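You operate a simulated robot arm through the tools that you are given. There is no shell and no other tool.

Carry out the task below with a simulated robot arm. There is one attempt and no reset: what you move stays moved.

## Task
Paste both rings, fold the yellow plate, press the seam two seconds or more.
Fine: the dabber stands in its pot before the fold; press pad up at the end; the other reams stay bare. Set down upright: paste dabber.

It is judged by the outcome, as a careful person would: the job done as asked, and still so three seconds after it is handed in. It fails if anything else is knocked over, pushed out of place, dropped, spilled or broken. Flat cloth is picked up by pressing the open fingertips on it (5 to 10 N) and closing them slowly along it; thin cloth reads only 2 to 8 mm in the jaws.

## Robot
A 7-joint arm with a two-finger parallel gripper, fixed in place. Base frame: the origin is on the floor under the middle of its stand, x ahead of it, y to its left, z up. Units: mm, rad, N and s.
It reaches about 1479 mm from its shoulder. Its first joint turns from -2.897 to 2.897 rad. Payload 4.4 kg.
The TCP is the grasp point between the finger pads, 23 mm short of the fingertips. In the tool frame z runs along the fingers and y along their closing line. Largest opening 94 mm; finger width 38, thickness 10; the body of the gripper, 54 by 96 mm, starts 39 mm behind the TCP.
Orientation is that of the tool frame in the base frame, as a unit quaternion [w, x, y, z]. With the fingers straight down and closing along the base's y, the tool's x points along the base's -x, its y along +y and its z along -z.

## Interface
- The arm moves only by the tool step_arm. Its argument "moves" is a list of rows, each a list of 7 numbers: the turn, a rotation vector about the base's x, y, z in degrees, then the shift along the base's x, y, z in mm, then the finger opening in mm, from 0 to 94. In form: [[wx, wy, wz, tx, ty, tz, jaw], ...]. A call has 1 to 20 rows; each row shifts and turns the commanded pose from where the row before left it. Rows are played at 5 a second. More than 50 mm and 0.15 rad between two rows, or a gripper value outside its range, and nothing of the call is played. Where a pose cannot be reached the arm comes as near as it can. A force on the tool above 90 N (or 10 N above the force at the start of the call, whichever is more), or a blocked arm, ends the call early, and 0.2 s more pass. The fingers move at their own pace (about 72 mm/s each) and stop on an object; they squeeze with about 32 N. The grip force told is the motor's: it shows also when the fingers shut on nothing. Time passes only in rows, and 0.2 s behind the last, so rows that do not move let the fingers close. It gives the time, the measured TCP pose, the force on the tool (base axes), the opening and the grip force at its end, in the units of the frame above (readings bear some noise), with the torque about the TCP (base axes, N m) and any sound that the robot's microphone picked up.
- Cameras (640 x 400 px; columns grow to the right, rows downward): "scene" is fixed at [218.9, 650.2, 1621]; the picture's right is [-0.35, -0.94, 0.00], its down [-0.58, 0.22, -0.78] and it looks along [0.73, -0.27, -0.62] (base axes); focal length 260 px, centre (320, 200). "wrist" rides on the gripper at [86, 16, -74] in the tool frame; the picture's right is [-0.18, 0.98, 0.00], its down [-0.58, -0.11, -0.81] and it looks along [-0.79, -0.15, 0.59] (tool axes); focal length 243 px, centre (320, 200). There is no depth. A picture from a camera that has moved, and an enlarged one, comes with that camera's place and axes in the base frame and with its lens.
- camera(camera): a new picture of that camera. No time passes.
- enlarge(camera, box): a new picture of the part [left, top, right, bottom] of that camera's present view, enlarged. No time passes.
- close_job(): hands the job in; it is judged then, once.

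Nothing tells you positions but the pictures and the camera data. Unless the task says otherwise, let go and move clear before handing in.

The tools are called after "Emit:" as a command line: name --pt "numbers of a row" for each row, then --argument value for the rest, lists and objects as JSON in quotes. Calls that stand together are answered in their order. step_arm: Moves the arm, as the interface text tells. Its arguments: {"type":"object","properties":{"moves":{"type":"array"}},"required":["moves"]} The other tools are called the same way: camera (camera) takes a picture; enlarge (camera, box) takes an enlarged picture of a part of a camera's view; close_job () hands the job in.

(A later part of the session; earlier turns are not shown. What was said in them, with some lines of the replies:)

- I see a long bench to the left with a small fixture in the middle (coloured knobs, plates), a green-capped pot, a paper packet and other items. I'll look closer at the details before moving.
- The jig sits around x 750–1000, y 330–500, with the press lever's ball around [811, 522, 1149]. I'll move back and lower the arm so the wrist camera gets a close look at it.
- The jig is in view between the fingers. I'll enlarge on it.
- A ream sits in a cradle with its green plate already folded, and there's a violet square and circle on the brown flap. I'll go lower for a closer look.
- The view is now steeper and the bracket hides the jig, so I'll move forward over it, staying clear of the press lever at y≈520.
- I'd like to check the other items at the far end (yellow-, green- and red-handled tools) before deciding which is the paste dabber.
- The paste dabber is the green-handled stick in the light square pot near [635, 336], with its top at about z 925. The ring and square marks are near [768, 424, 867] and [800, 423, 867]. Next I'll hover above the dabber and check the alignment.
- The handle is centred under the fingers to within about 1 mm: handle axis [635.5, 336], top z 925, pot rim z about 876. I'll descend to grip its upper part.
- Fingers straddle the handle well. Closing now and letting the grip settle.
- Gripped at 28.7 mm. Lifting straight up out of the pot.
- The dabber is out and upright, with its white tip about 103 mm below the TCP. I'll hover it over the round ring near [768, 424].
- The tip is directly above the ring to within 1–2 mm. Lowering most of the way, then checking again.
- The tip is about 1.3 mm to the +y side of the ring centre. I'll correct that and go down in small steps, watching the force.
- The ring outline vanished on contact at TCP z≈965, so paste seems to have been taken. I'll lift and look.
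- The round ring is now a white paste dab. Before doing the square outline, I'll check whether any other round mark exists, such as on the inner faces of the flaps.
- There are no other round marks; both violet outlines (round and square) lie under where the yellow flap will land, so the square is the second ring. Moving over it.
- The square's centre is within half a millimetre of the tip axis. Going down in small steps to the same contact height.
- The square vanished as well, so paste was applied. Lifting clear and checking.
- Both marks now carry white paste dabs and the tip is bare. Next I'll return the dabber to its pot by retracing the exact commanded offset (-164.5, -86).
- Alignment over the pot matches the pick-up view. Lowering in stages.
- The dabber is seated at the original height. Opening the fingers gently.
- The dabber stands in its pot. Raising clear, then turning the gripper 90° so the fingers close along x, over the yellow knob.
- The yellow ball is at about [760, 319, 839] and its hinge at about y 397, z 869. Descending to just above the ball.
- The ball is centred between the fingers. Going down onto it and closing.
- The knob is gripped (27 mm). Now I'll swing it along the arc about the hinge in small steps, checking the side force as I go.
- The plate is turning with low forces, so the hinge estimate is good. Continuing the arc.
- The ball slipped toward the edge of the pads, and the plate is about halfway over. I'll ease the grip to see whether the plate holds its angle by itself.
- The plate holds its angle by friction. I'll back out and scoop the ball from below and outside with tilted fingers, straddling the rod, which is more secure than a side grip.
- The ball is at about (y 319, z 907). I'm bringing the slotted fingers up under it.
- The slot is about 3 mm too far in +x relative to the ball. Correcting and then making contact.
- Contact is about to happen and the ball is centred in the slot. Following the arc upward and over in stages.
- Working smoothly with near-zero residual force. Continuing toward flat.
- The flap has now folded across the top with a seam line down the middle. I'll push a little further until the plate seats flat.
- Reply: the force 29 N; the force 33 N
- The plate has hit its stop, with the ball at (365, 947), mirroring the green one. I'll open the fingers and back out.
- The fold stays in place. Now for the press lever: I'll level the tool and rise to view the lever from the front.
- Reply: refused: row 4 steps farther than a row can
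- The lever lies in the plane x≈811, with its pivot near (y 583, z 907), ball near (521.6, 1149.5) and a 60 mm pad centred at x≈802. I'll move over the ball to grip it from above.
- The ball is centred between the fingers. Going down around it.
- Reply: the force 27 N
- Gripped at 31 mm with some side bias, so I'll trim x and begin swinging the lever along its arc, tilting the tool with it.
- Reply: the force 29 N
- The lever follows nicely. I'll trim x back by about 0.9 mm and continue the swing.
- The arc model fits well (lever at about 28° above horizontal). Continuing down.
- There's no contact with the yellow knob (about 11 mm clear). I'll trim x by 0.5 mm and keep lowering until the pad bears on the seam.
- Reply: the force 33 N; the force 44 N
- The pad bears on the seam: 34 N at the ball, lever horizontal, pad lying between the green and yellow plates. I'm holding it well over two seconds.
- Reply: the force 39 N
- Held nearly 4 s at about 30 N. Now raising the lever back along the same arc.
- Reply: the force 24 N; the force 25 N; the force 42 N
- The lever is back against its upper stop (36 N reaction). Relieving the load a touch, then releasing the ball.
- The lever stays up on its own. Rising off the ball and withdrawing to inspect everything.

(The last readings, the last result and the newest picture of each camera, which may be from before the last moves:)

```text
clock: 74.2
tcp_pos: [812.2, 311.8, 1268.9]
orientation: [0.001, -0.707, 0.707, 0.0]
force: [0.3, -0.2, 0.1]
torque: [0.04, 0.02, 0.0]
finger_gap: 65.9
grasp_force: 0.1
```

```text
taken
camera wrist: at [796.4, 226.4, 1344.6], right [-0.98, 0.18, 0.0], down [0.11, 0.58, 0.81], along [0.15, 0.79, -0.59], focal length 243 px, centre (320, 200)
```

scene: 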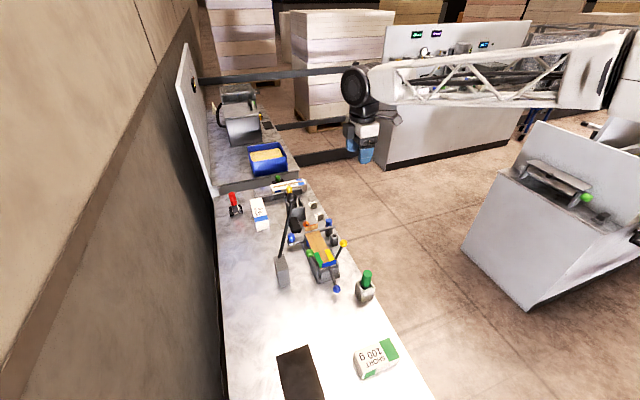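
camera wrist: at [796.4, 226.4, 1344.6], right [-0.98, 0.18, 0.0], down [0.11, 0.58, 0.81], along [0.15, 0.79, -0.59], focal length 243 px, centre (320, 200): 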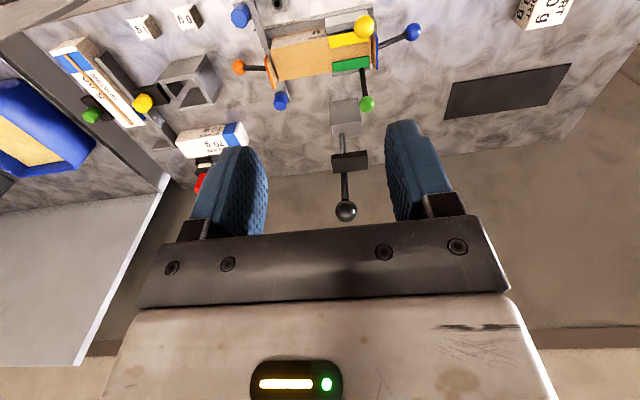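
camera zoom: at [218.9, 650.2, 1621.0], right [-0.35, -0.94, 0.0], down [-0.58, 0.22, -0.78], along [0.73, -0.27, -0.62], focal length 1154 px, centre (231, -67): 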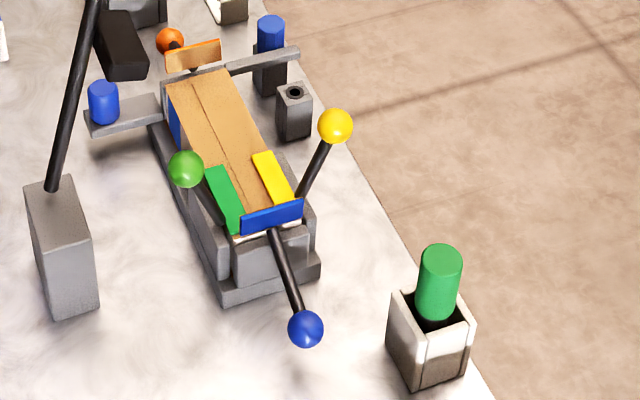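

The lever is up, the dabber stands in its pot and the yellow plate is folded. A last close look at the seam and its surroundings before handing in.

Emit:
enlarge --camera "scene" --box '[300, 225, 350, 275]'

Emit:
enlarge --camera "wrist" --box '[220, 0, 430, 130]'

Emit:
enlarge --camera "scene" --box '[220, 165, 330, 235]'

```text
8.00 times, centred on (325, 250) of scene
camera zoom: at [218.9, 650.2, 1621.0], right [-0.35, -0.94, 0.0], down [-0.58, 0.22, -0.78], along [0.73, -0.27, -0.62], focal length 2077 px, centre (280, -200)
```

zoom: 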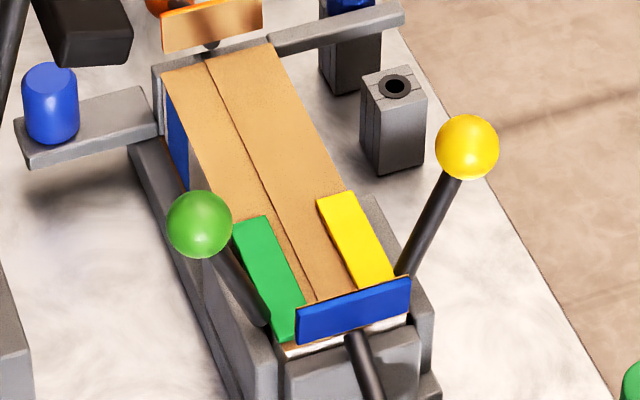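

```text
3.05 times, centred on (325, 65) of wrist
camera zoom: at [796.4, 226.4, 1344.6], right [-0.98, 0.18, 0.0], down [0.11, 0.58, 0.81], along [0.15, 0.79, -0.59], focal length 739 px, centre (305, 611)
```

zoom: 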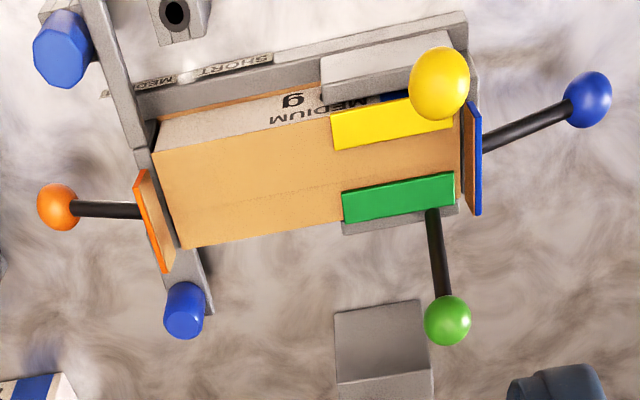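

```text
5.71 times, centred on (275, 200) of scene
camera zoom: at [218.9, 650.2, 1621.0], right [-0.35, -0.94, 0.0], down [-0.58, 0.22, -0.78], along [0.73, -0.27, -0.62], focal length 1483 px, centre (577, 200)
```

zoom: 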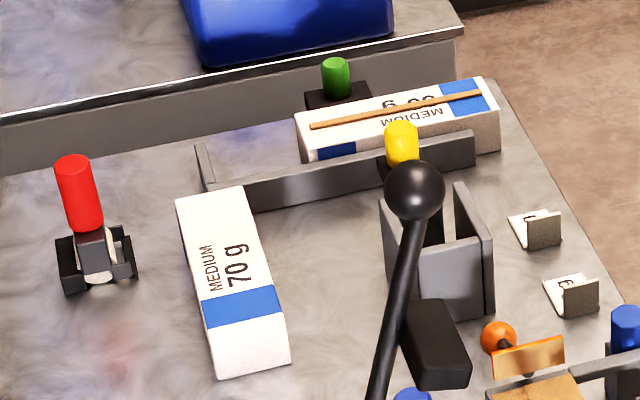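

The wrapper is folded flat with the seam closed, and the press pad is back at its upper stop. The dabber is upright in its pot, the other reams are untouched and bare, and the arm is clear, so I'm handing in.

Emit:
close_job

```text
The job is handed in.
```

The job is done and handed in.

- **Paste:** Both violet outlines on the wrapper, one round and one square, now carry a white paste dab. I took the square to be the second ring because there was no other round mark.
- **Dabber:** It went back upright in its pot before I started the fold.
- **Fold:** The yellow plate is seated flat, matching the green one, and the wrapper flap closes over the top. The knob slipped in the grip halfway, so I finished the fold by pushing it from below.
- **Press:** The pad rested on the seam for nearly 4 seconds, with about 30 N on the lever ball. The pad covers the square dab but stops about 5 mm short of the centre of the round one.
- **End state:** The press pad is up against its stop and stays there. The other reams are bare, nothing else was moved, and the arm is clear.
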